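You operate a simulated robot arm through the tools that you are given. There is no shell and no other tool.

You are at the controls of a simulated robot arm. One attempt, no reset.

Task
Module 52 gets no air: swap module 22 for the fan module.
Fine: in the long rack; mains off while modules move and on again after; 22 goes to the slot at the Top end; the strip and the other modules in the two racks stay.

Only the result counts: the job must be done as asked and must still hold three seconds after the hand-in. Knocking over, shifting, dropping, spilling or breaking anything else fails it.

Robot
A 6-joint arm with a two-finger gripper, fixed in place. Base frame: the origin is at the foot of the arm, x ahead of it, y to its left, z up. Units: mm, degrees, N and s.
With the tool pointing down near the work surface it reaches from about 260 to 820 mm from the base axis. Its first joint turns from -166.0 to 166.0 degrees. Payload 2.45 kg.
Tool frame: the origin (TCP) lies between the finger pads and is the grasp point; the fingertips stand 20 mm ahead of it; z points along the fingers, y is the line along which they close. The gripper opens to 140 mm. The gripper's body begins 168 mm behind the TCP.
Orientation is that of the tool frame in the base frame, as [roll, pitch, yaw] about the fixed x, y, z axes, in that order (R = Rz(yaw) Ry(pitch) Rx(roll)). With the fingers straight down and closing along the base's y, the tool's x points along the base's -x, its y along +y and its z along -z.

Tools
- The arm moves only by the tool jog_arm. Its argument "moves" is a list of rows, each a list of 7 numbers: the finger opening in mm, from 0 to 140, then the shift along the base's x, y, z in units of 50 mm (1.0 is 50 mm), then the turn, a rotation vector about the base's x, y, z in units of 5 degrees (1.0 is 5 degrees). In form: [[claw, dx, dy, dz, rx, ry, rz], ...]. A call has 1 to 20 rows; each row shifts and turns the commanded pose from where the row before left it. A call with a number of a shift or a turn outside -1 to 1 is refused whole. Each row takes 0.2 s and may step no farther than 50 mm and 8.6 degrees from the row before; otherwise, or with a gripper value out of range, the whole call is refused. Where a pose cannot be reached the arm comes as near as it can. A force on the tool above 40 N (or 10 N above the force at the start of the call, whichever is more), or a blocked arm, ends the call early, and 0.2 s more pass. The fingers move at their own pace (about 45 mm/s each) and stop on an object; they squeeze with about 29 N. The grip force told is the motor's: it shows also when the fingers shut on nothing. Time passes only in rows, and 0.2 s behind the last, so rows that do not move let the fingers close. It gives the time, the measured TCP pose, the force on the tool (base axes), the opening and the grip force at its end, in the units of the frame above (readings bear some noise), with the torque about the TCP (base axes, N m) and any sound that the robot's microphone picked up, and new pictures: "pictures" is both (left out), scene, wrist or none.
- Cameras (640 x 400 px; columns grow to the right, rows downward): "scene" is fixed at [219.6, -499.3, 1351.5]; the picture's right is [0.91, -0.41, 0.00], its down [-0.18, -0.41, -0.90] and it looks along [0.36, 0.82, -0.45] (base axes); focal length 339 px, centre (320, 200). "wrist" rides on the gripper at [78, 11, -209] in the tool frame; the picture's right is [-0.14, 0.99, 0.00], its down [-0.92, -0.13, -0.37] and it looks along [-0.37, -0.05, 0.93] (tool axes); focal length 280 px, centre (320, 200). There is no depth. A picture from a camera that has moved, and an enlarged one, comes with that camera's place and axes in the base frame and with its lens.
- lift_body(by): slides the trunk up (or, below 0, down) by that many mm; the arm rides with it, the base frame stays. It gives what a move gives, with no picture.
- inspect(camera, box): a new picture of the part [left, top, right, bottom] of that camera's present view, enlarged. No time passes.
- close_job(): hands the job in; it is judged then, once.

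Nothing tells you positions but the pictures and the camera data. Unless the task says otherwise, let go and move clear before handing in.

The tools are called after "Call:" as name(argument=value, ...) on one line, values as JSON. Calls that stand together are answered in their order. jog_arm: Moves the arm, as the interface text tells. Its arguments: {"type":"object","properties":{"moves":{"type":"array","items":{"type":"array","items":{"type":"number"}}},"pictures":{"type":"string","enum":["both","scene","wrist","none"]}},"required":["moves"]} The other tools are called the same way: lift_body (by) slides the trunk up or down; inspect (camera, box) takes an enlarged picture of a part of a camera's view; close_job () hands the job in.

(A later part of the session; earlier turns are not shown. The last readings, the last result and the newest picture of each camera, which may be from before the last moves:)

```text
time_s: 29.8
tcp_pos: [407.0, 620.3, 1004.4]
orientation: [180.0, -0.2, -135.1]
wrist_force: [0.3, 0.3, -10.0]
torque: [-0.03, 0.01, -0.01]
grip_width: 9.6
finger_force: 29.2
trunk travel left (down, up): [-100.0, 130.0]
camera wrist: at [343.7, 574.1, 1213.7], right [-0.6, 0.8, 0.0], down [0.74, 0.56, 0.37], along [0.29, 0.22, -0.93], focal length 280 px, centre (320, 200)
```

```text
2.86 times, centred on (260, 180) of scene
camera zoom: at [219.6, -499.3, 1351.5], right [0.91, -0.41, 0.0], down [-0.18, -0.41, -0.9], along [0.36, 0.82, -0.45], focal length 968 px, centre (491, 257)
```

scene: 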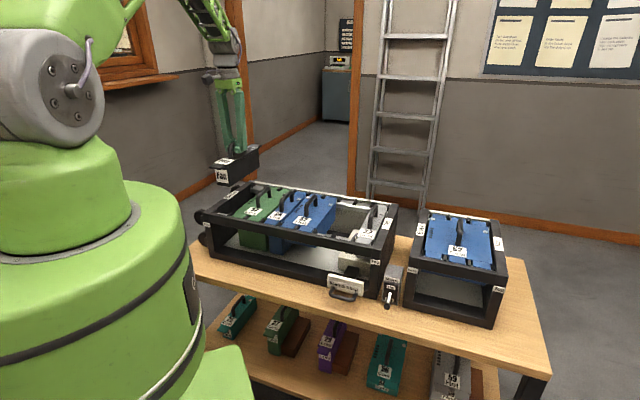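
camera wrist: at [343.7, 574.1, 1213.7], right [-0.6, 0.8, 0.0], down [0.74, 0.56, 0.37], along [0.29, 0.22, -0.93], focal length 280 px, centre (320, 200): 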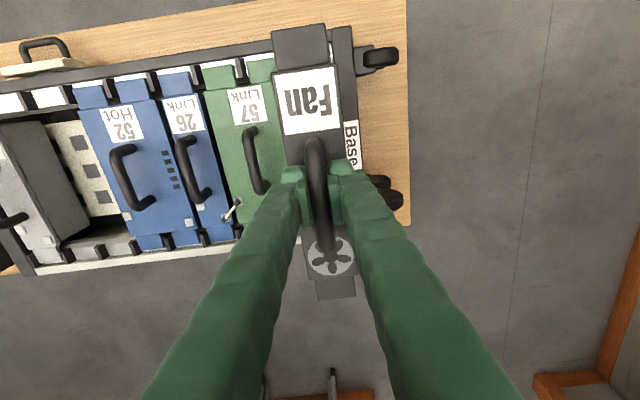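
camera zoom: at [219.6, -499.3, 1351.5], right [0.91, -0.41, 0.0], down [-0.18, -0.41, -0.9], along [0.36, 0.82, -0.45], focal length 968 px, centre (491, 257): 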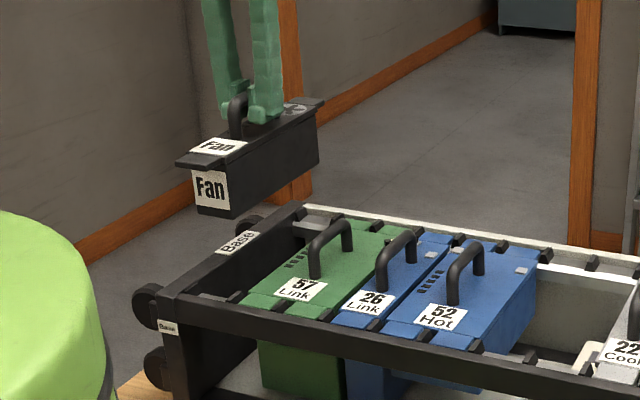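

The fan's bottom is well above the remaining handles. I'll carry it 360 mm along the rack to slot 6, beside 52.

Call:
jog_arm(moves=[[0, 0.638, -0.636, 0, 0, 0, 0], [0, 0.638, -0.636, 0, 0, 0, 0], [0, 0.638, -0.636, 0, 0, 0, 0], [0, 0.638, -0.636, 0, 0, 0, 0], [0, 0.638, -0.636, 0, 0, 0, 0], [0, 0.638, -0.636, 0, 0, 0, 0], [0, 0.638, -0.636, 0, 0, 0, 0], [0, 0.638, -0.636, 0, 0, 0, 0]], pictures="both")

Call:
inspect(camera="wrist", box=[200, 0, 440, 150])

Call:
inspect(camera="scene", box=[280, 130, 420, 270])

```text
time_s: 31.6
tcp_pos: [660.7, 363.8, 1004.9]
orientation: [-180.0, 0.0, -134.9]
wrist_force: [1.0, -0.7, -9.6]
torque: [0.03, 0.05, -0.03]
grip_width: 9.9
finger_force: 28.8
trunk travel left (down, up): [-100.0, 130.0]
camera wrist: at [598.5, 316.8, 1214.6], right [-0.6, 0.8, 0.0], down [0.74, 0.56, 0.37], along [0.29, 0.22, -0.93], focal length 280 px, centre (320, 200)
```

scene: 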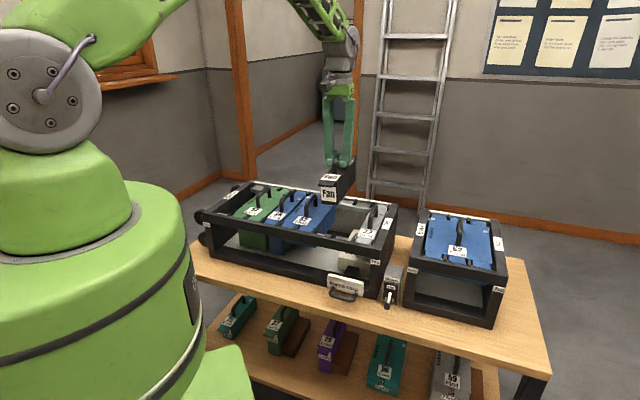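
wrist: 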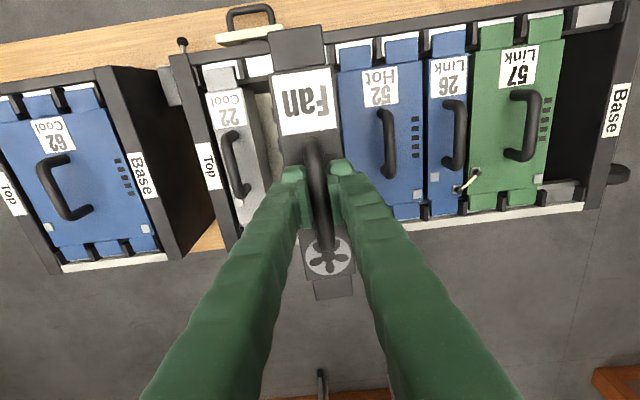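

```text
2.67 times, centred on (320, 75) of wrist
camera zoom: at [598.5, 316.8, 1214.6], right [-0.6, 0.8, 0.0], down [0.74, 0.56, 0.37], along [0.29, 0.22, -0.93], focal length 748 px, centre (320, 533)
```

zoom: 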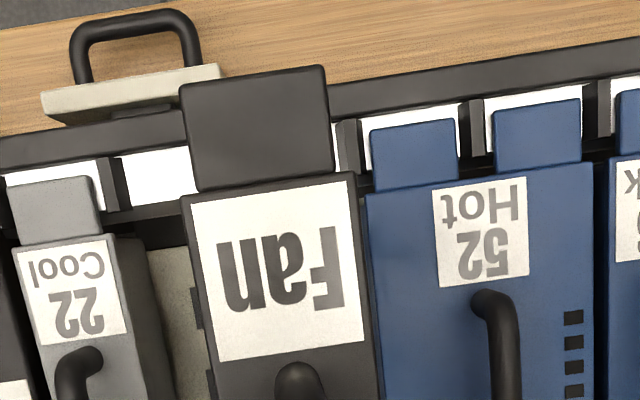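

```text
2.86 times, centred on (350, 200) of scene
camera zoom: at [219.6, -499.3, 1351.5], right [0.91, -0.41, 0.0], down [-0.18, -0.41, -0.9], along [0.36, 0.82, -0.45], focal length 968 px, centre (234, 200)
```

zoom: 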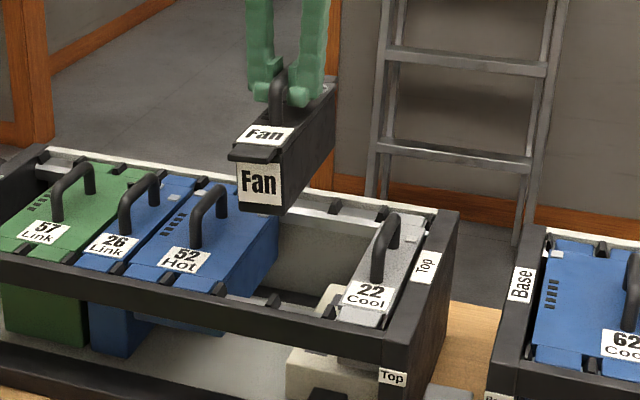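

Over slot 6 now. I'll lower to just above the rails and check the alignment.

Call:
jog_arm(moves=[[0, 0, 0, -0.6, 0, 0, 0], [0, 0, 0, -0.6, 0, 0, 0], [0, 0, 0, -0.6, 0, 0, 0], [0, 0, 0, -0.4, 0, 0, 0]], pictures="none")

Call:
inspect(camera="wrist", box=[240, 0, 400, 100])

Call:
inspect(camera="wrist", box=[240, 220, 400, 320])

Call:
inspect(camera="scene", box=[290, 150, 410, 270])

```text
time_s: 32.6
tcp_pos: [662.3, 366.2, 894.4]
orientation: [-179.9, 0.0, -134.8]
wrist_force: [0.0, -0.4, -9.4]
torque: [-0.03, 0.06, 0.01]
grip_width: 9.9
finger_force: 29.0
trunk travel left (down, up): [-100.0, 130.0]
```

```text
4.00 times, centred on (320, 50) of wrist
camera zoom: at [599.6, 319.7, 1103.6], right [-0.6, 0.8, 0.0], down [0.74, 0.56, 0.37], along [0.29, 0.22, -0.93], focal length 1122 px, centre (320, 800)
```

zoom: 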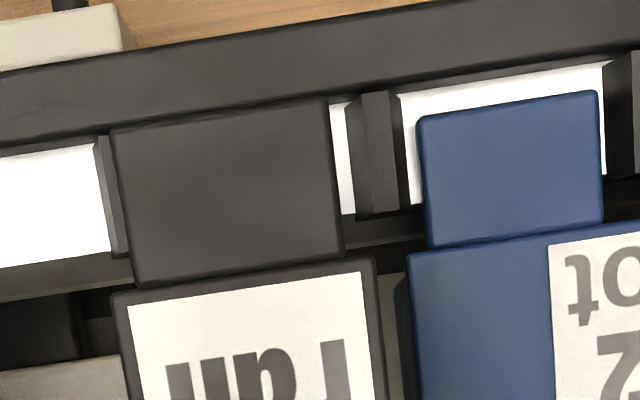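

```text
4.00 times, centred on (320, 270) of wrist
camera zoom: at [599.6, 319.7, 1103.6], right [-0.6, 0.8, 0.0], down [0.74, 0.56, 0.37], along [0.29, 0.22, -0.93], focal length 1122 px, centre (320, -80)
```

zoom: 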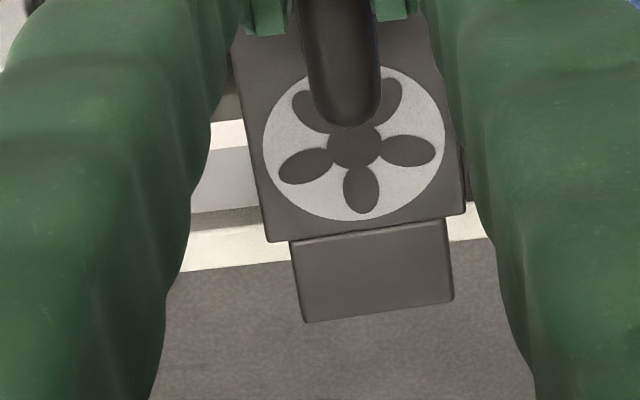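

```text
3.33 times, centred on (350, 210) of scene
camera zoom: at [219.6, -499.3, 1351.5], right [0.91, -0.41, 0.0], down [-0.18, -0.41, -0.9], along [0.36, 0.82, -0.45], focal length 1129 px, centre (220, 167)
```

zoom: 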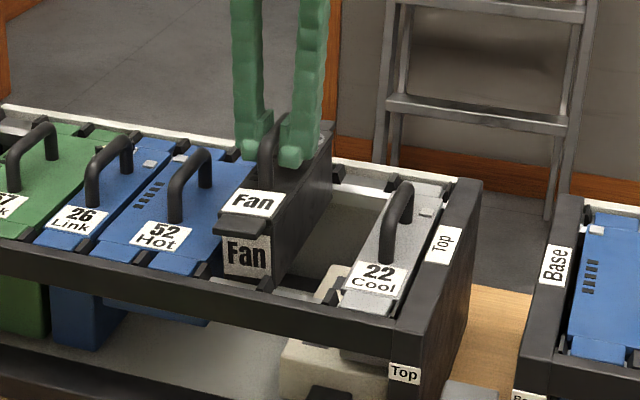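

The fan seems to have rolled slightly in the grip during the sideways travel, with its tab offset about 2 mm toward Top. I'll look closer to judge the tilt.

Call:
inspect(camera="scene", box=[320, 175, 390, 235])

Call:
inspect(camera="wrist", box=[240, 100, 400, 200])

Call:
inspect(camera="wrist", box=[260, 10, 360, 72])

```text
6.67 times, centred on (355, 205) of scene
camera zoom: at [219.6, -499.3, 1351.5], right [0.91, -0.41, 0.0], down [-0.18, -0.41, -0.9], along [0.36, 0.82, -0.45], focal length 2258 px, centre (87, 167)
```

zoom: 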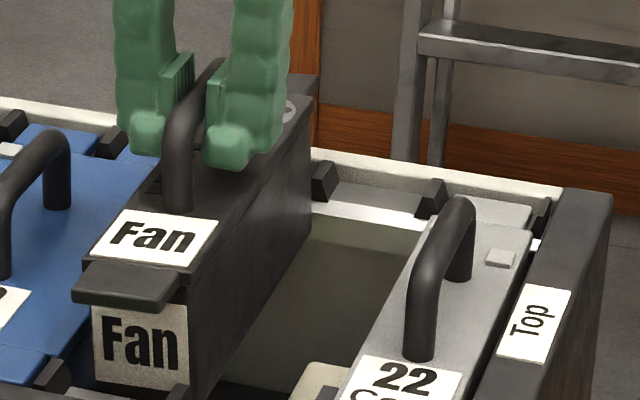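

```text
4.00 times, centred on (320, 150) of wrist
camera zoom: at [599.6, 319.7, 1103.6], right [-0.6, 0.8, 0.0], down [0.74, 0.56, 0.37], along [0.29, 0.22, -0.93], focal length 1122 px, centre (320, 400)
```

zoom: 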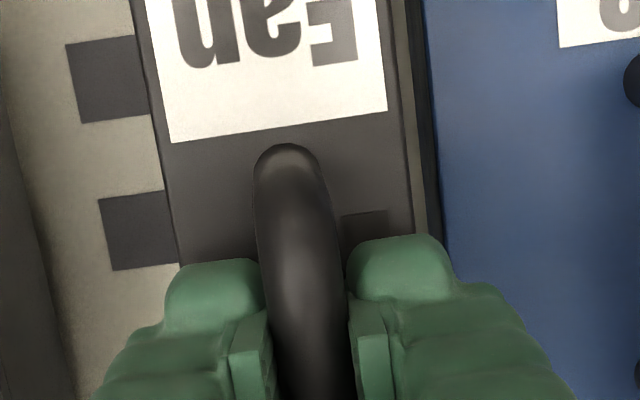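

```text
6.40 times, centred on (310, 41) of wrist
camera zoom: at [599.6, 319.7, 1103.6], right [-0.6, 0.8, 0.0], down [0.74, 0.56, 0.37], along [0.29, 0.22, -0.93], focal length 1794 px, centre (384, 1218)
```

zoom: 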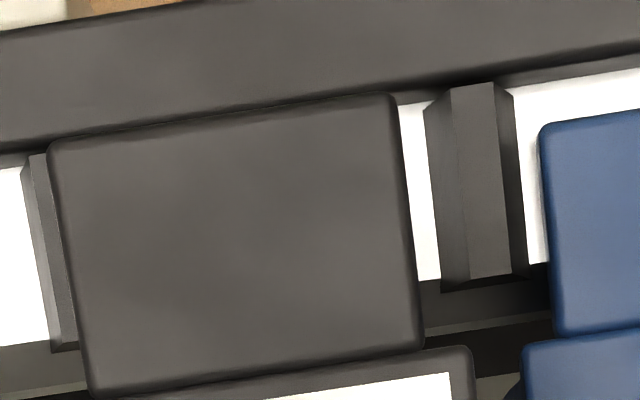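

The fan hangs rolled about 3° about the handle axis, with the Top side high. I'll counter-rotate the gripper by about 3° to level it.

Call:
jog_arm(moves=[[0, 0, 0, 0, 0.113, 0.113, 0], [0, 0, 0, 0, 0.113, 0.113, 0], [0, 0, 0, 0, 0.113, 0.113, 0], [0, 0, 0, 0, 0.113, 0.113, 0], [0, 0, 0, 0, 0, 0, 0]], pictures="none")

Call:
inspect(camera="scene", box=[320, 175, 390, 235])

Call:
inspect(camera="wrist", box=[240, 0, 400, 100])

Call:
inspect(camera="wrist", box=[240, 220, 400, 320])

```text
time_s: 33.8
tcp_pos: [663.3, 365.5, 894.5]
orientation: [176.7, 0.0, -135.1]
wrist_force: [-0.2, -0.4, -9.6]
torque: [0.0, 0.03, -0.01]
grip_width: 9.9
finger_force: 29.1
trunk travel left (down, up): [-100.0, 130.0]
```

```text
6.67 times, centred on (355, 205) of scene
camera zoom: at [219.6, -499.3, 1351.5], right [0.91, -0.41, 0.0], down [-0.18, -0.41, -0.9], along [0.36, 0.82, -0.45], focal length 2258 px, centre (87, 167)
```

zoom: 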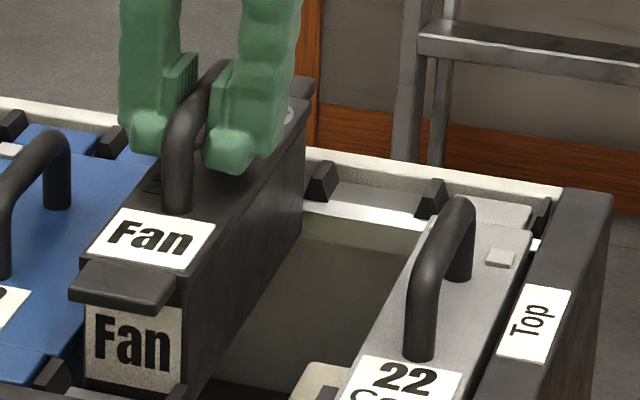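

```text
4.00 times, centred on (320, 50) of wrist
camera zoom: at [608.3, 310.5, 1103.6], right [-0.6, 0.8, 0.06], down [0.76, 0.55, 0.36], along [0.26, 0.26, -0.93], focal length 1122 px, centre (320, 800)
```

zoom: 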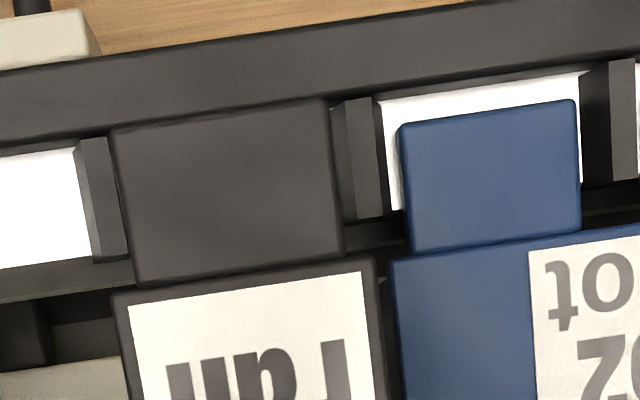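

```text
4.00 times, centred on (320, 270) of wrist
camera zoom: at [608.3, 310.5, 1103.6], right [-0.6, 0.8, 0.06], down [0.76, 0.55, 0.36], along [0.26, 0.26, -0.93], focal length 1122 px, centre (320, -80)
```

zoom: 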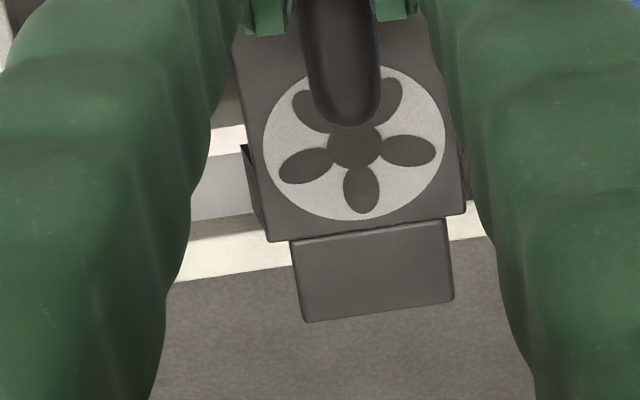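

The fan now looks level. I'll lower to just above the dividers and re-check lateral alignment.

Call:
jog_arm(moves=[[0, -0.015, 0.015, -0.2, 0, 0, 0], [0, 0, 0, -0.2, 0, 0, 0], [0, 0, 0, -0.2, 0, 0, 0]], pictures="none")

Call:
inspect(camera="scene", box=[320, 175, 390, 235])

Call:
inspect(camera="wrist", box=[240, 0, 400, 100])

Call:
inspect(camera="wrist", box=[240, 220, 400, 320])

```text
time_s: 34.6
tcp_pos: [662.7, 366.6, 863.7]
orientation: [176.8, 0.0, -134.9]
wrist_force: [-0.1, 1.0, -10.1]
torque: [-0.07, 0.06, -0.03]
grip_width: 9.8
finger_force: 29.1
trunk travel left (down, up): [-100.0, 130.0]
```

```text
6.67 times, centred on (355, 205) of scene
camera zoom: at [219.6, -499.3, 1351.5], right [0.91, -0.41, 0.0], down [-0.18, -0.41, -0.9], along [0.36, 0.82, -0.45], focal length 2258 px, centre (87, 167)
```

zoom: 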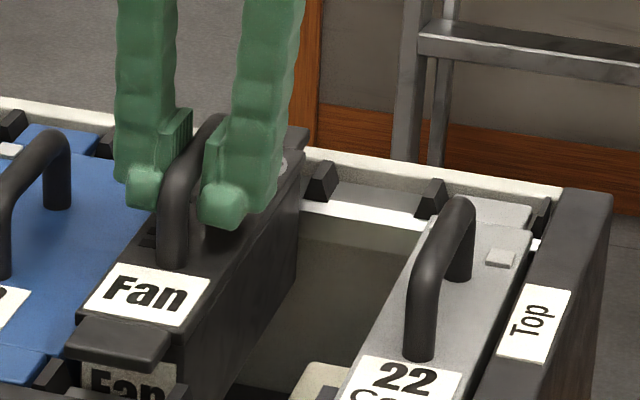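

```text
4.00 times, centred on (320, 50) of wrist
camera zoom: at [607.0, 312.2, 1073.9], right [-0.6, 0.8, 0.06], down [0.76, 0.55, 0.36], along [0.26, 0.26, -0.93], focal length 1122 px, centre (320, 800)
```

zoom: 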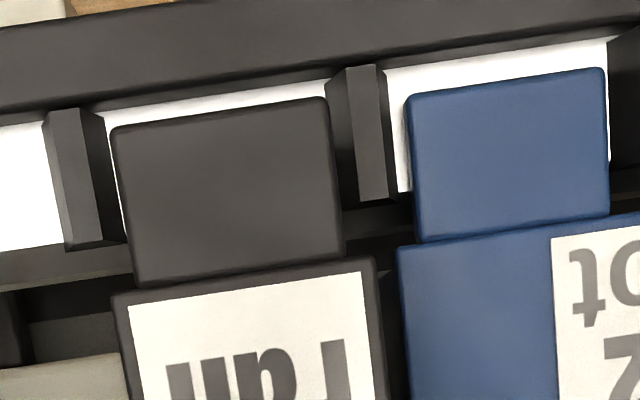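

```text
4.00 times, centred on (320, 270) of wrist
camera zoom: at [607.0, 312.2, 1073.9], right [-0.6, 0.8, 0.06], down [0.76, 0.55, 0.36], along [0.26, 0.26, -0.93], focal length 1122 px, centre (320, -80)
```

zoom: 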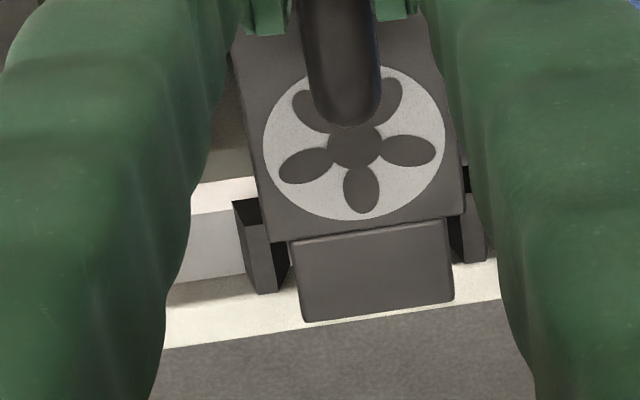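

The tab is now centred between the dividers at both rails. Lowering the fan into slot 6.

Call:
jog_arm(moves=[[0, 0, 0, -0.1, 0, 0, 0], [0, 0, 0, -0.1, 0, 0, 0], [0, 0, 0, -0.1, 0, 0, 0], [0, 0, 0, -0.06, 0, 0, 0]], pictures="none")

Call:
inspect(camera="scene", box=[320, 175, 390, 235])

Call:
inspect(camera="wrist", box=[240, 0, 400, 100])

Call:
inspect(camera="wrist", box=[240, 220, 400, 320])

```text
time_s: 35.6
tcp_pos: [662.9, 365.5, 847.0]
orientation: [176.9, 0.1, -135.0]
wrist_force: [0.6, -0.2, -9.8]
torque: [-0.02, 0.01, 0.02]
grip_width: 9.8
finger_force: 29.0
trunk travel left (down, up): [-100.0, 130.0]
```

```text
6.67 times, centred on (355, 205) of scene
camera zoom: at [219.6, -499.3, 1351.5], right [0.91, -0.41, 0.0], down [-0.18, -0.41, -0.9], along [0.36, 0.82, -0.45], focal length 2258 px, centre (87, 167)
```

zoom: 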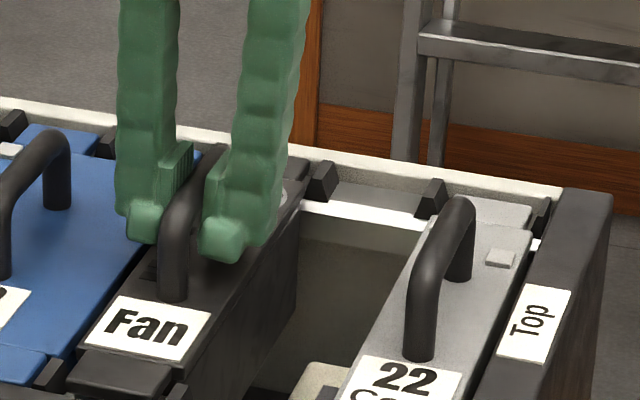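

```text
4.00 times, centred on (320, 50) of wrist
camera zoom: at [607.5, 311.8, 1056.0], right [-0.6, 0.8, 0.06], down [0.76, 0.55, 0.36], along [0.26, 0.26, -0.93], focal length 1122 px, centre (320, 800)
```

zoom: 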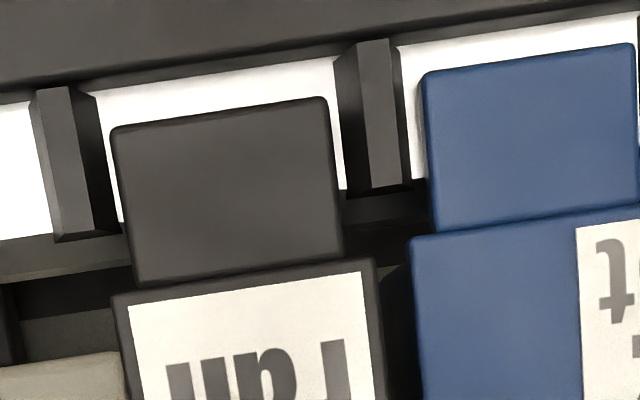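

```text
4.00 times, centred on (320, 270) of wrist
camera zoom: at [607.5, 311.8, 1056.0], right [-0.6, 0.8, 0.06], down [0.76, 0.55, 0.36], along [0.26, 0.26, -0.93], focal length 1122 px, centre (320, -80)
```

zoom: 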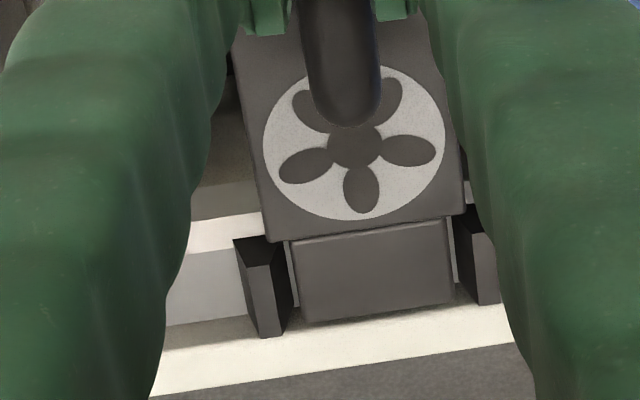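

Well centred. Lowering the last few millimetres to contact.

Call:
jog_arm(moves=[[0, 0, 0, -0.05, 0, 0, 0], [0, 0, 0, -0.04, 0, 0, 0], [0, 0, 0, 0, 0, 0, 0]], pictures="none")

```text
time_s: 36.4
tcp_pos: [662.9, 366.3, 841.0]
orientation: [176.8, -0.1, -135.0]
wrist_force: [0.1, 0.1, -9.6]
torque: [-0.06, 0.02, 0.0]
grip_width: 9.7
finger_force: 29.0
trunk travel left (down, up): [-100.0, 130.0]
```

Call:
jog_arm(moves=[[0, 0, 0, -0.03, 0, 0, 0], [0, 0, 0, 0, 0, 0, 0]], pictures="none")

Call:
inspect(camera="wrist", box=[240, 0, 400, 100])

Call:
inspect(camera="wrist", box=[240, 220, 400, 320])

Call:
inspect(camera="scene", box=[320, 175, 390, 235])

```text
time_s: 37.0
tcp_pos: [662.9, 366.1, 839.7]
orientation: [176.8, 0.0, -134.9]
wrist_force: [0.4, -2.0, -4.8]
torque: [-0.01, -0.01, -0.02]
grip_width: 9.6
finger_force: 29.2
trunk travel left (down, up): [-100.0, 130.0]
```

```text
4.00 times, centred on (320, 50) of wrist
camera zoom: at [607.6, 311.7, 1050.8], right [-0.6, 0.8, 0.06], down [0.76, 0.55, 0.36], along [0.26, 0.26, -0.93], focal length 1122 px, centre (320, 800)
```

zoom: 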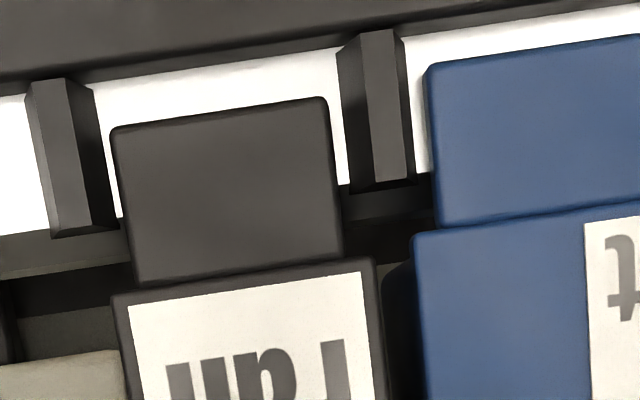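

```text
4.00 times, centred on (320, 270) of wrist
camera zoom: at [607.6, 311.7, 1050.8], right [-0.6, 0.8, 0.06], down [0.76, 0.55, 0.36], along [0.26, 0.26, -0.93], focal length 1122 px, centre (320, -80)
```

zoom: 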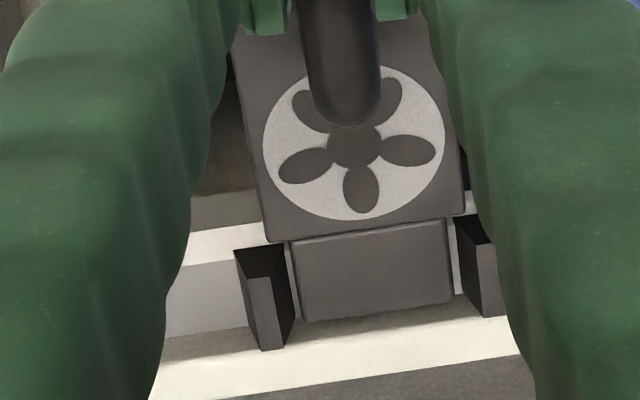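

```text
6.67 times, centred on (355, 205) of scene
camera zoom: at [219.6, -499.3, 1351.5], right [0.91, -0.41, 0.0], down [-0.18, -0.41, -0.9], along [0.36, 0.82, -0.45], focal length 2258 px, centre (87, 167)
```

zoom: 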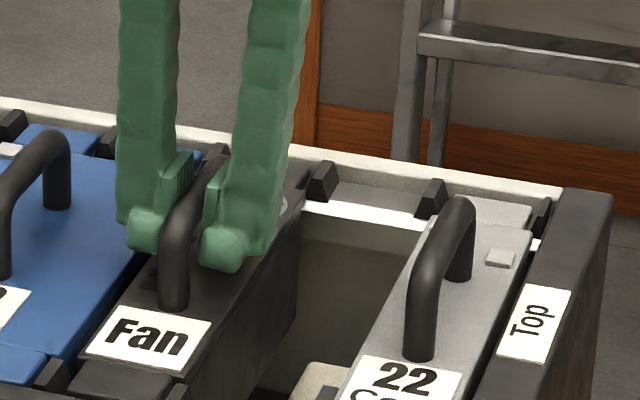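

Contact has begun and half the weight is off. One more millimetre to seat it.

Call:
jog_arm(moves=[[0, 0, 0, -0.025, 0, 0, 0], [0, 0, 0, 0, 0, 0, 0]], pictures="none")

```text
time_s: 37.6
tcp_pos: [663.2, 366.2, 841.9]
orientation: [176.7, 0.1, -135.0]
wrist_force: [1.4, 1.5, 6.9]
torque: [-0.56, 0.54, 0.04]
grip_width: 9.6
finger_force: 29.0
trunk travel left (down, up): [-100.0, 130.0]
```

Fully supported with a light down-press. Releasing the handle and rising.

Call:
jog_arm(moves=[[28, 0, 0, 0, 0, 0, 0], [28, 0, 0, 0, 0, 0, 0], [28, 0, 0, 0, 0, 0, 0], [28, 0, 0, 0.3, 0, 0, 0], [28, 0, 0, 0.6, 0, 0, 0], [28, 0, 0, 0.8, -0.226, -0.226, 0], [28, 0, 0, 0.3, -0.226, -0.226, 0]], pictures="both")

Call:
inspect(camera="wrist", box=[200, 20, 440, 170])

Call:
inspect(camera="wrist", box=[200, 170, 440, 320])

Call:
inspect(camera="scene", box=[290, 160, 410, 270])

```text
time_s: 39.2
tcp_pos: [661.9, 364.8, 939.1]
orientation: [180.0, -0.1, -134.9]
wrist_force: [0.0, -0.6, 0.0]
torque: [-0.01, -0.01, -0.02]
grip_width: 28.1
finger_force: 0.2
trunk travel left (down, up): [-100.0, 130.0]
camera wrist: at [599.0, 318.7, 1149.3], right [-0.6, 0.8, 0.0], down [0.74, 0.56, 0.37], along [0.29, 0.22, -0.93], focal length 280 px, centre (320, 200)
```

scene: 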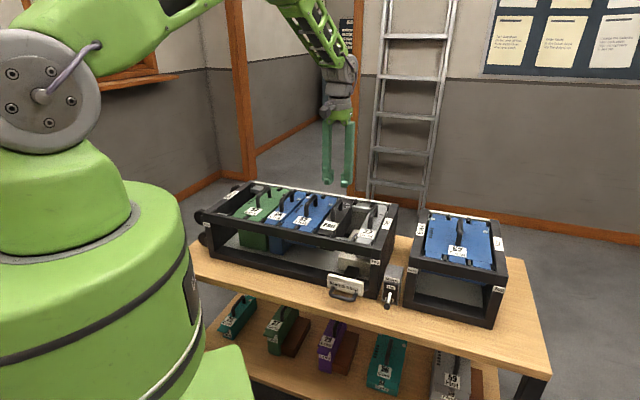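
wrist: 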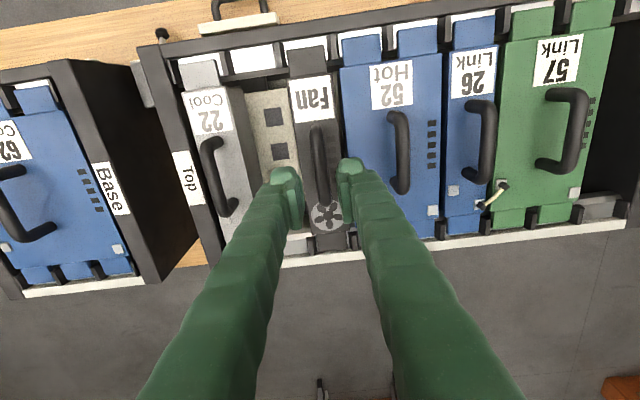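

```text
2.67 times, centred on (320, 95) of wrist
camera zoom: at [599.0, 318.7, 1149.3], right [-0.6, 0.8, 0.0], down [0.74, 0.56, 0.37], along [0.29, 0.22, -0.93], focal length 748 px, centre (320, 480)
```

zoom: 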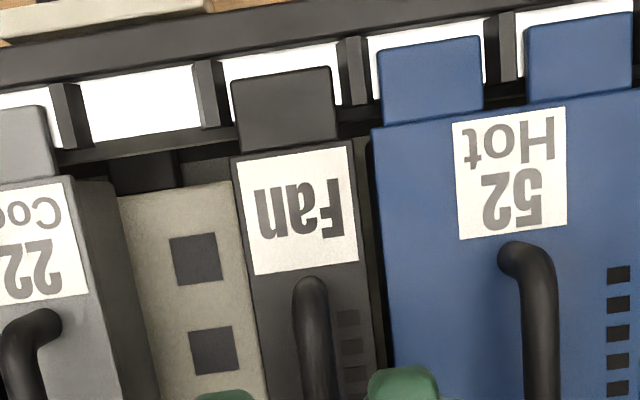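

```text
2.67 times, centred on (320, 245) of wrist
camera zoom: at [599.0, 318.7, 1149.3], right [-0.6, 0.8, 0.0], down [0.74, 0.56, 0.37], along [0.29, 0.22, -0.93], focal length 748 px, centre (320, 80)
```

zoom: 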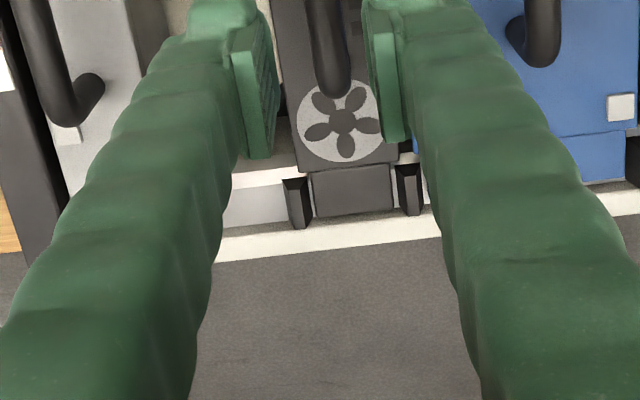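

```text
3.64 times, centred on (350, 215) of scene
camera zoom: at [219.6, -499.3, 1351.5], right [0.91, -0.41, 0.0], down [-0.18, -0.41, -0.9], along [0.36, 0.82, -0.45], focal length 1232 px, centre (211, 146)
```

zoom: 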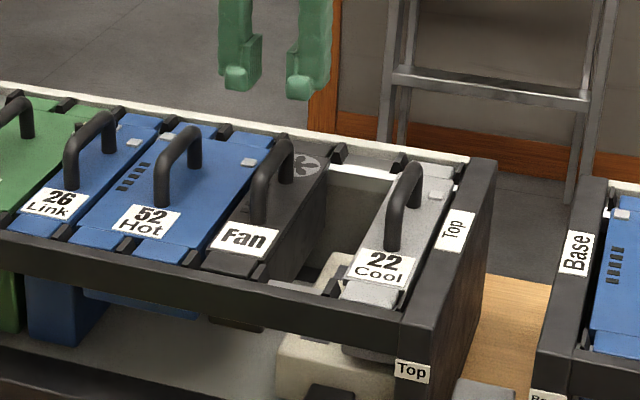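

The fan sits in slot 6 next to 52 and 22 in the Top-end slot. I'll zoom in to verify that both are flush and properly seated.

Call:
inspect(camera="wrist", box=[250, 20, 410, 120])

Call:
inspect(camera="wrist", box=[150, 40, 290, 128])

Call:
inspect(camera="scene", box=[325, 195, 395, 255])

Call:
inspect(camera="scene", box=[325, 175, 395, 235])

Call:
inspect(camera="wrist", box=[270, 190, 470, 270])

```text
4.00 times, centred on (330, 70) of wrist
camera zoom: at [599.0, 318.7, 1149.3], right [-0.6, 0.8, 0.0], down [0.74, 0.56, 0.37], along [0.29, 0.22, -0.93], focal length 1122 px, centre (280, 720)
```

zoom: 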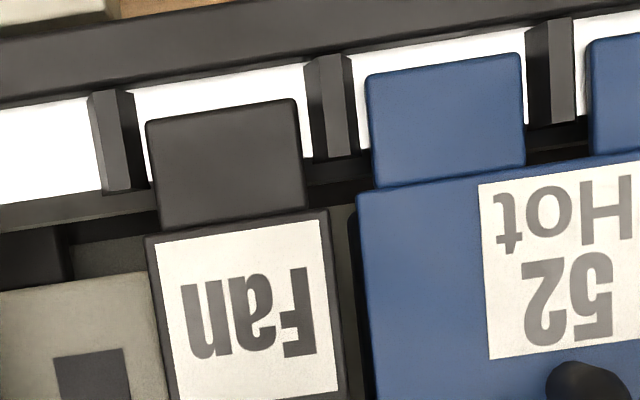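

```text
4.55 times, centred on (220, 84) of wrist
camera zoom: at [599.0, 318.7, 1149.3], right [-0.6, 0.8, 0.0], down [0.74, 0.56, 0.37], along [0.29, 0.22, -0.93], focal length 1274 px, centre (774, 727)
```

zoom: 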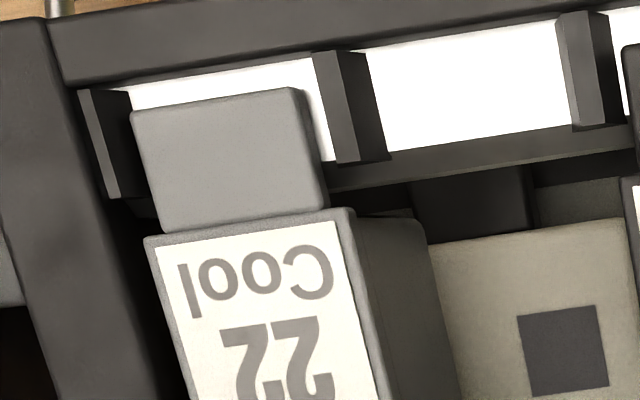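

```text
6.67 times, centred on (360, 225) of scene
camera zoom: at [219.6, -499.3, 1351.5], right [0.91, -0.41, 0.0], down [-0.18, -0.41, -0.9], along [0.36, 0.82, -0.45], focal length 2258 px, centre (53, 33)
```

zoom: 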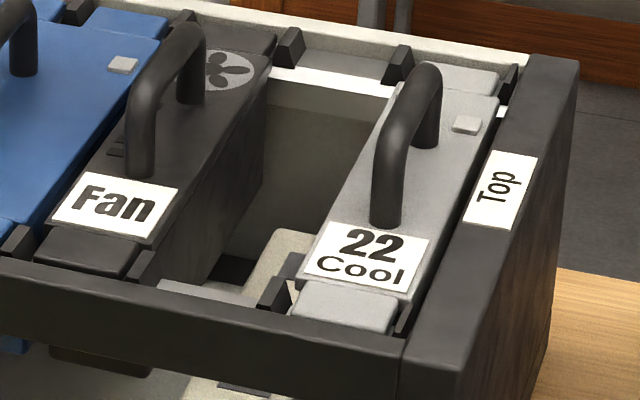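

```text
6.67 times, centred on (360, 205) of scene
camera zoom: at [219.6, -499.3, 1351.5], right [0.91, -0.41, 0.0], down [-0.18, -0.41, -0.9], along [0.36, 0.82, -0.45], focal length 2258 px, centre (53, 167)
```

zoom: 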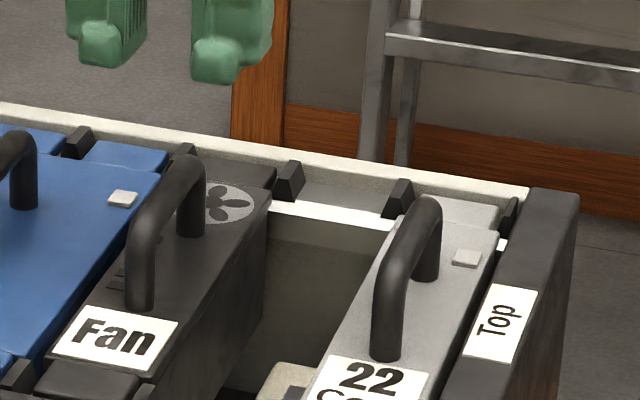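

```text
3.20 times, centred on (370, 230) of wrist
camera zoom: at [599.0, 318.7, 1149.3], right [-0.6, 0.8, 0.0], down [0.74, 0.56, 0.37], along [0.29, 0.22, -0.93], focal length 897 px, centre (160, 104)
```

zoom: 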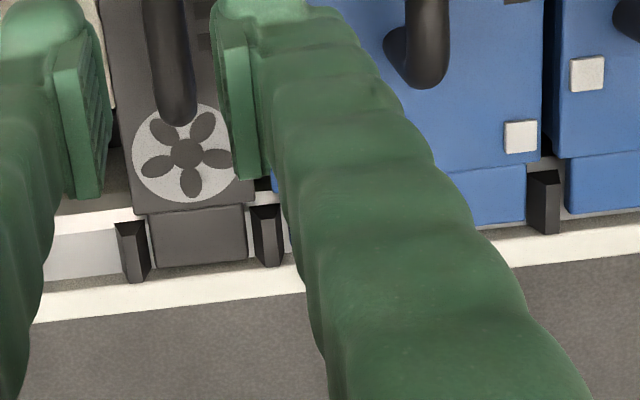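

Both modules are seated and flush, but the fan sits about 3 mm further back than its neighbours. I'll re-grip it, lift a few millimetres and shift it forward so it sits like the others.

Call:
jog_arm(moves=[[32, 0, 0, -0.6, 0, 0, 0], [32, 0, 0, -0.6, 0, 0, 0], [32, 0, 0, -0.6, 0, 0, 0], [32, 0, 0, -0.15, 0, 0, 0], [32, 0, 0, 0, 0, 0, 0]], pictures="none")

Call:
inspect(camera="wrist", box=[240, 120, 400, 220])

Call:
inspect(camera="wrist", box=[240, 0, 400, 100])

```text
time_s: 40.4
tcp_pos: [661.8, 365.6, 841.0]
orientation: [179.9, 0.0, -134.9]
wrist_force: [0.7, 0.5, 1.0]
torque: [-0.04, 0.01, 0.03]
grip_width: 32.0
finger_force: 0.1
trunk travel left (down, up): [-100.0, 130.0]
```

```text
4.00 times, centred on (320, 170) of wrist
camera zoom: at [599.0, 319.6, 1051.2], right [-0.6, 0.8, 0.0], down [0.74, 0.56, 0.37], along [0.29, 0.22, -0.93], focal length 1122 px, centre (320, 320)
```

zoom: 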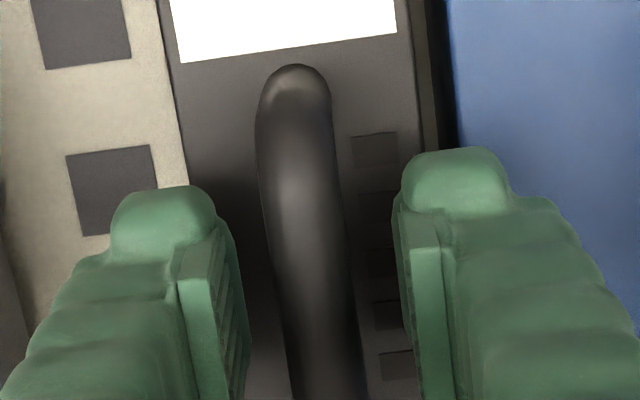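

```text
4.00 times, centred on (320, 50) of wrist
camera zoom: at [599.0, 319.6, 1051.2], right [-0.6, 0.8, 0.0], down [0.74, 0.56, 0.37], along [0.29, 0.22, -0.93], focal length 1122 px, centre (320, 800)
```

zoom: 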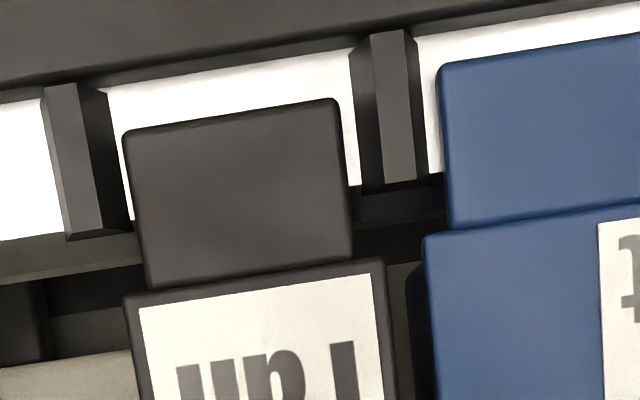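

The measurement shows about 2.5 mm to correct. I'll grip, lift 4 mm, shift forward 2.5 mm and lower again.

Call:
jog_arm(moves=[[0, 0, 0, 0, 0, 0, 0], [0, 0, 0, 0, 0, 0, 0], [0, 0, 0, 0, 0, 0, 0], [0, 0, 0, 0, 0, 0, 0], [0, 0, 0, 0.05, 0, 0, 0], [0, 0, 0, 0.05, 0, 0, 0], [0, 0, 0, 0, 0, 0, 0]], pictures="none")

Call:
inspect(camera="wrist", box=[240, 0, 400, 100])

Call:
inspect(camera="wrist", box=[240, 220, 400, 320])

```text
time_s: 42.0
tcp_pos: [662.7, 365.5, 845.7]
orientation: [180.0, 0.0, -134.9]
wrist_force: [0.4, 0.1, -9.6]
torque: [-0.04, 0.03, 0.01]
grip_width: 9.7
finger_force: 29.3
trunk travel left (down, up): [-100.0, 130.0]
```

```text
4.00 times, centred on (320, 50) of wrist
camera zoom: at [599.0, 319.8, 1055.5], right [-0.6, 0.8, 0.0], down [0.74, 0.56, 0.37], along [0.29, 0.22, -0.93], focal length 1122 px, centre (320, 800)
```

zoom: 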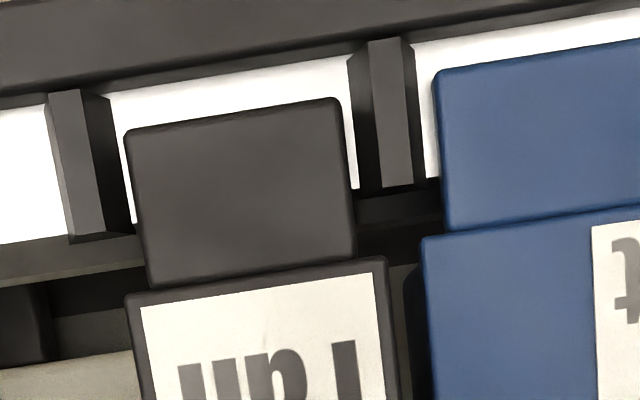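

```text
4.00 times, centred on (320, 270) of wrist
camera zoom: at [599.0, 319.8, 1055.5], right [-0.6, 0.8, 0.0], down [0.74, 0.56, 0.37], along [0.29, 0.22, -0.93], focal length 1122 px, centre (320, -80)
```

zoom: 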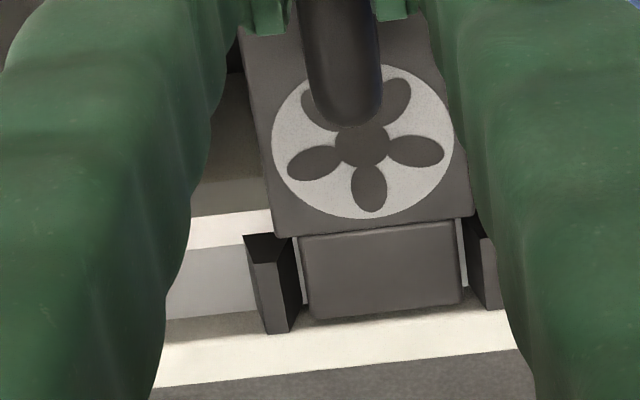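

Lifted and level. Shift forward 2.5 mm and lower.

Call:
jog_arm(moves=[[0, -0.018, -0.018, 0, 0, 0, 0], [0, -0.018, -0.018, 0, 0, 0, 0], [0, 0, 0, 0, 0, 0, 0], [0, 0, 0, -0.04, 0, 0, 0], [0, 0, 0, -0.04, 0, 0, 0], [0, 0, 0, -0.03, 0, 0, 0], [0, 0, 0, 0, 0, 0, 0]], pictures="none")

Call:
inspect(camera="wrist", box=[240, 0, 400, 100])

Call:
inspect(camera="wrist", box=[240, 220, 400, 320])

```text
time_s: 43.6
tcp_pos: [660.7, 363.5, 840.7]
orientation: [-180.0, 0.0, -135.0]
wrist_force: [-0.4, 0.4, 1.8]
torque: [-0.61, 0.63, 0.01]
grip_width: 9.9
finger_force: 28.8
trunk travel left (down, up): [-100.0, 130.0]
```

```text
4.00 times, centred on (320, 50) of wrist
camera zoom: at [597.0, 318.1, 1051.1], right [-0.6, 0.8, 0.0], down [0.74, 0.56, 0.37], along [0.29, 0.22, -0.93], focal length 1122 px, centre (320, 800)
```

zoom: 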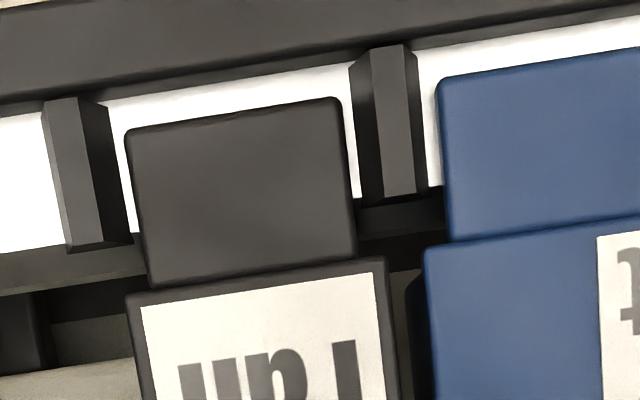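

```text
4.00 times, centred on (320, 270) of wrist
camera zoom: at [597.0, 318.1, 1051.1], right [-0.6, 0.8, 0.0], down [0.74, 0.56, 0.37], along [0.29, 0.22, -0.93], focal length 1122 px, centre (320, -80)
```

zoom: 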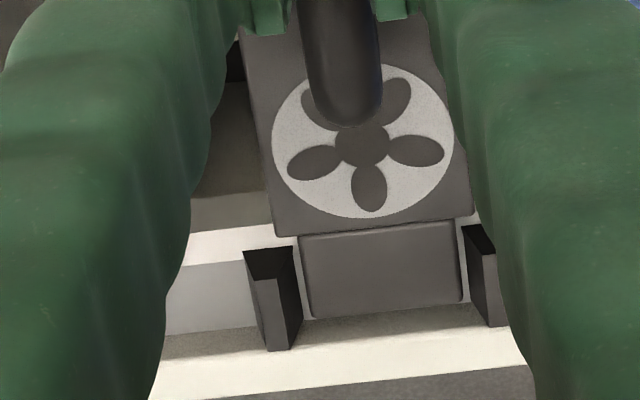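

Aligned like its original seating. I'll press slightly, release and rise.

Call:
jog_arm(moves=[[0, 0, 0, -0.015, 0, 0, 0], [0, 0, 0, 0, 0, 0, 0], [28, 0, 0, 0, 0, 0, 0], [28, 0, 0, 0, 0, 0, 0], [28, 0, 0, 0, 0, 0, 0], [28, 0, 0, 0.3, 0, 0, 0], [28, 0, 0, 0.6, 0, 0, 0], [28, 0, 0, 0.9, 0, 0, 0], [28, 0, 0, 0.4, 0, 0, 0]], pictures="both")

Call:
inspect(camera="wrist", box=[250, 20, 410, 120])

Call:
inspect(camera="scene", box=[310, 175, 400, 255])

Call:
inspect(camera="wrist", box=[150, 40, 310, 140])

```text
time_s: 45.6
tcp_pos: [659.5, 363.2, 951.4]
orientation: [-180.0, 0.0, -135.0]
wrist_force: [0.1, -1.0, 0.2]
torque: [0.0, -0.03, 0.03]
grip_width: 27.8
finger_force: 0.1
trunk travel left (down, up): [-100.0, 130.0]
camera wrist: at [596.3, 317.7, 1161.2], right [-0.6, 0.8, 0.0], down [0.74, 0.56, 0.37], along [0.29, 0.22, -0.93], focal length 280 px, centre (320, 200)
```

scene: 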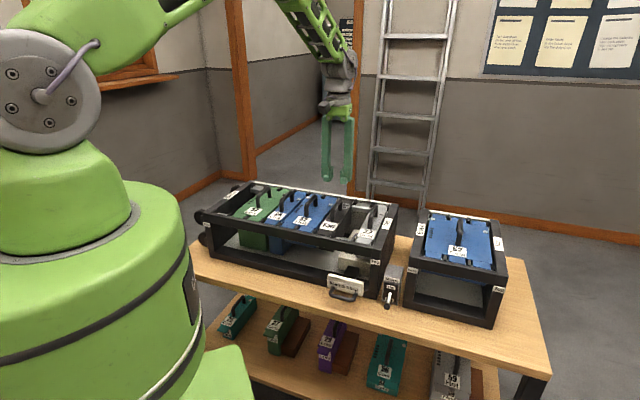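
wrist: 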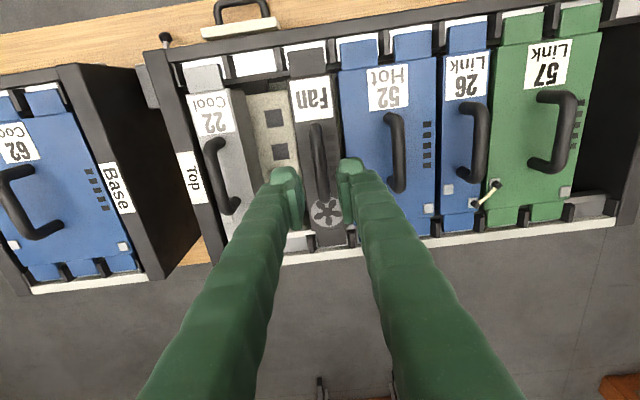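

```text
4.00 times, centred on (330, 70) of wrist
camera zoom: at [596.3, 317.7, 1161.2], right [-0.6, 0.8, 0.0], down [0.74, 0.56, 0.37], along [0.29, 0.22, -0.93], focal length 1122 px, centre (280, 720)
```

zoom: 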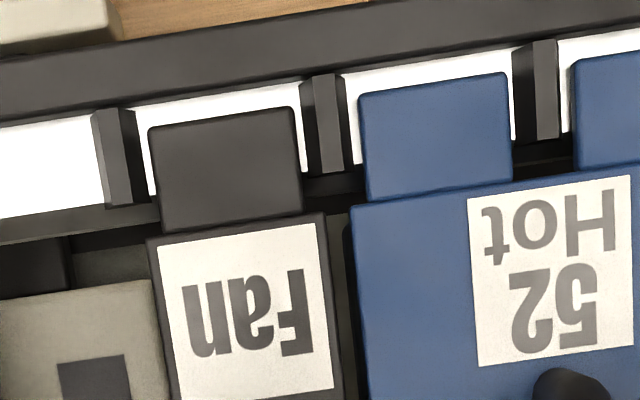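

```text
5.00 times, centred on (355, 215) of scene
camera zoom: at [219.6, -499.3, 1351.5], right [0.91, -0.41, 0.0], down [-0.18, -0.41, -0.9], along [0.36, 0.82, -0.45], focal length 1693 px, centre (145, 125)
```

zoom: 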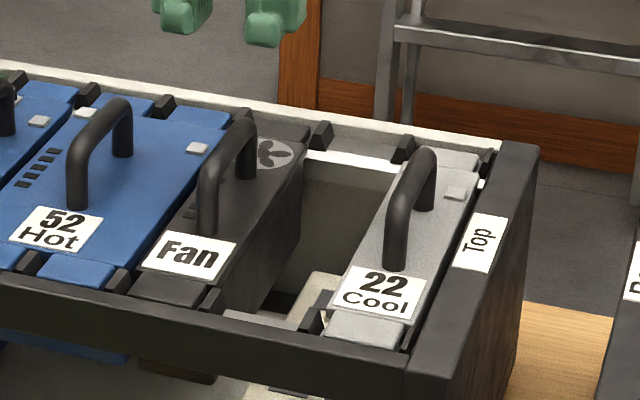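

```text
4.00 times, centred on (230, 90) of wrist
camera zoom: at [596.3, 317.7, 1161.2], right [-0.6, 0.8, 0.0], down [0.74, 0.56, 0.37], along [0.29, 0.22, -0.93], focal length 1122 px, centre (680, 640)
```

zoom: 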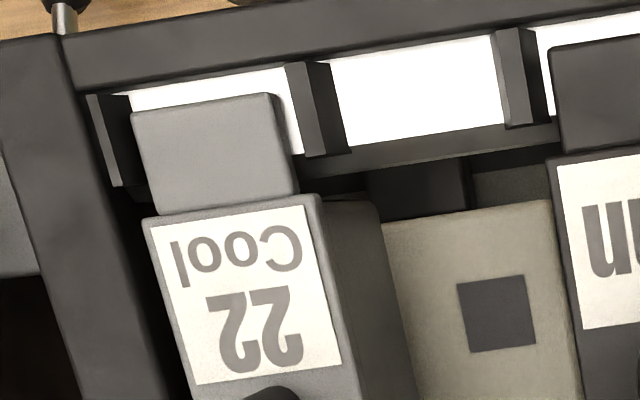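

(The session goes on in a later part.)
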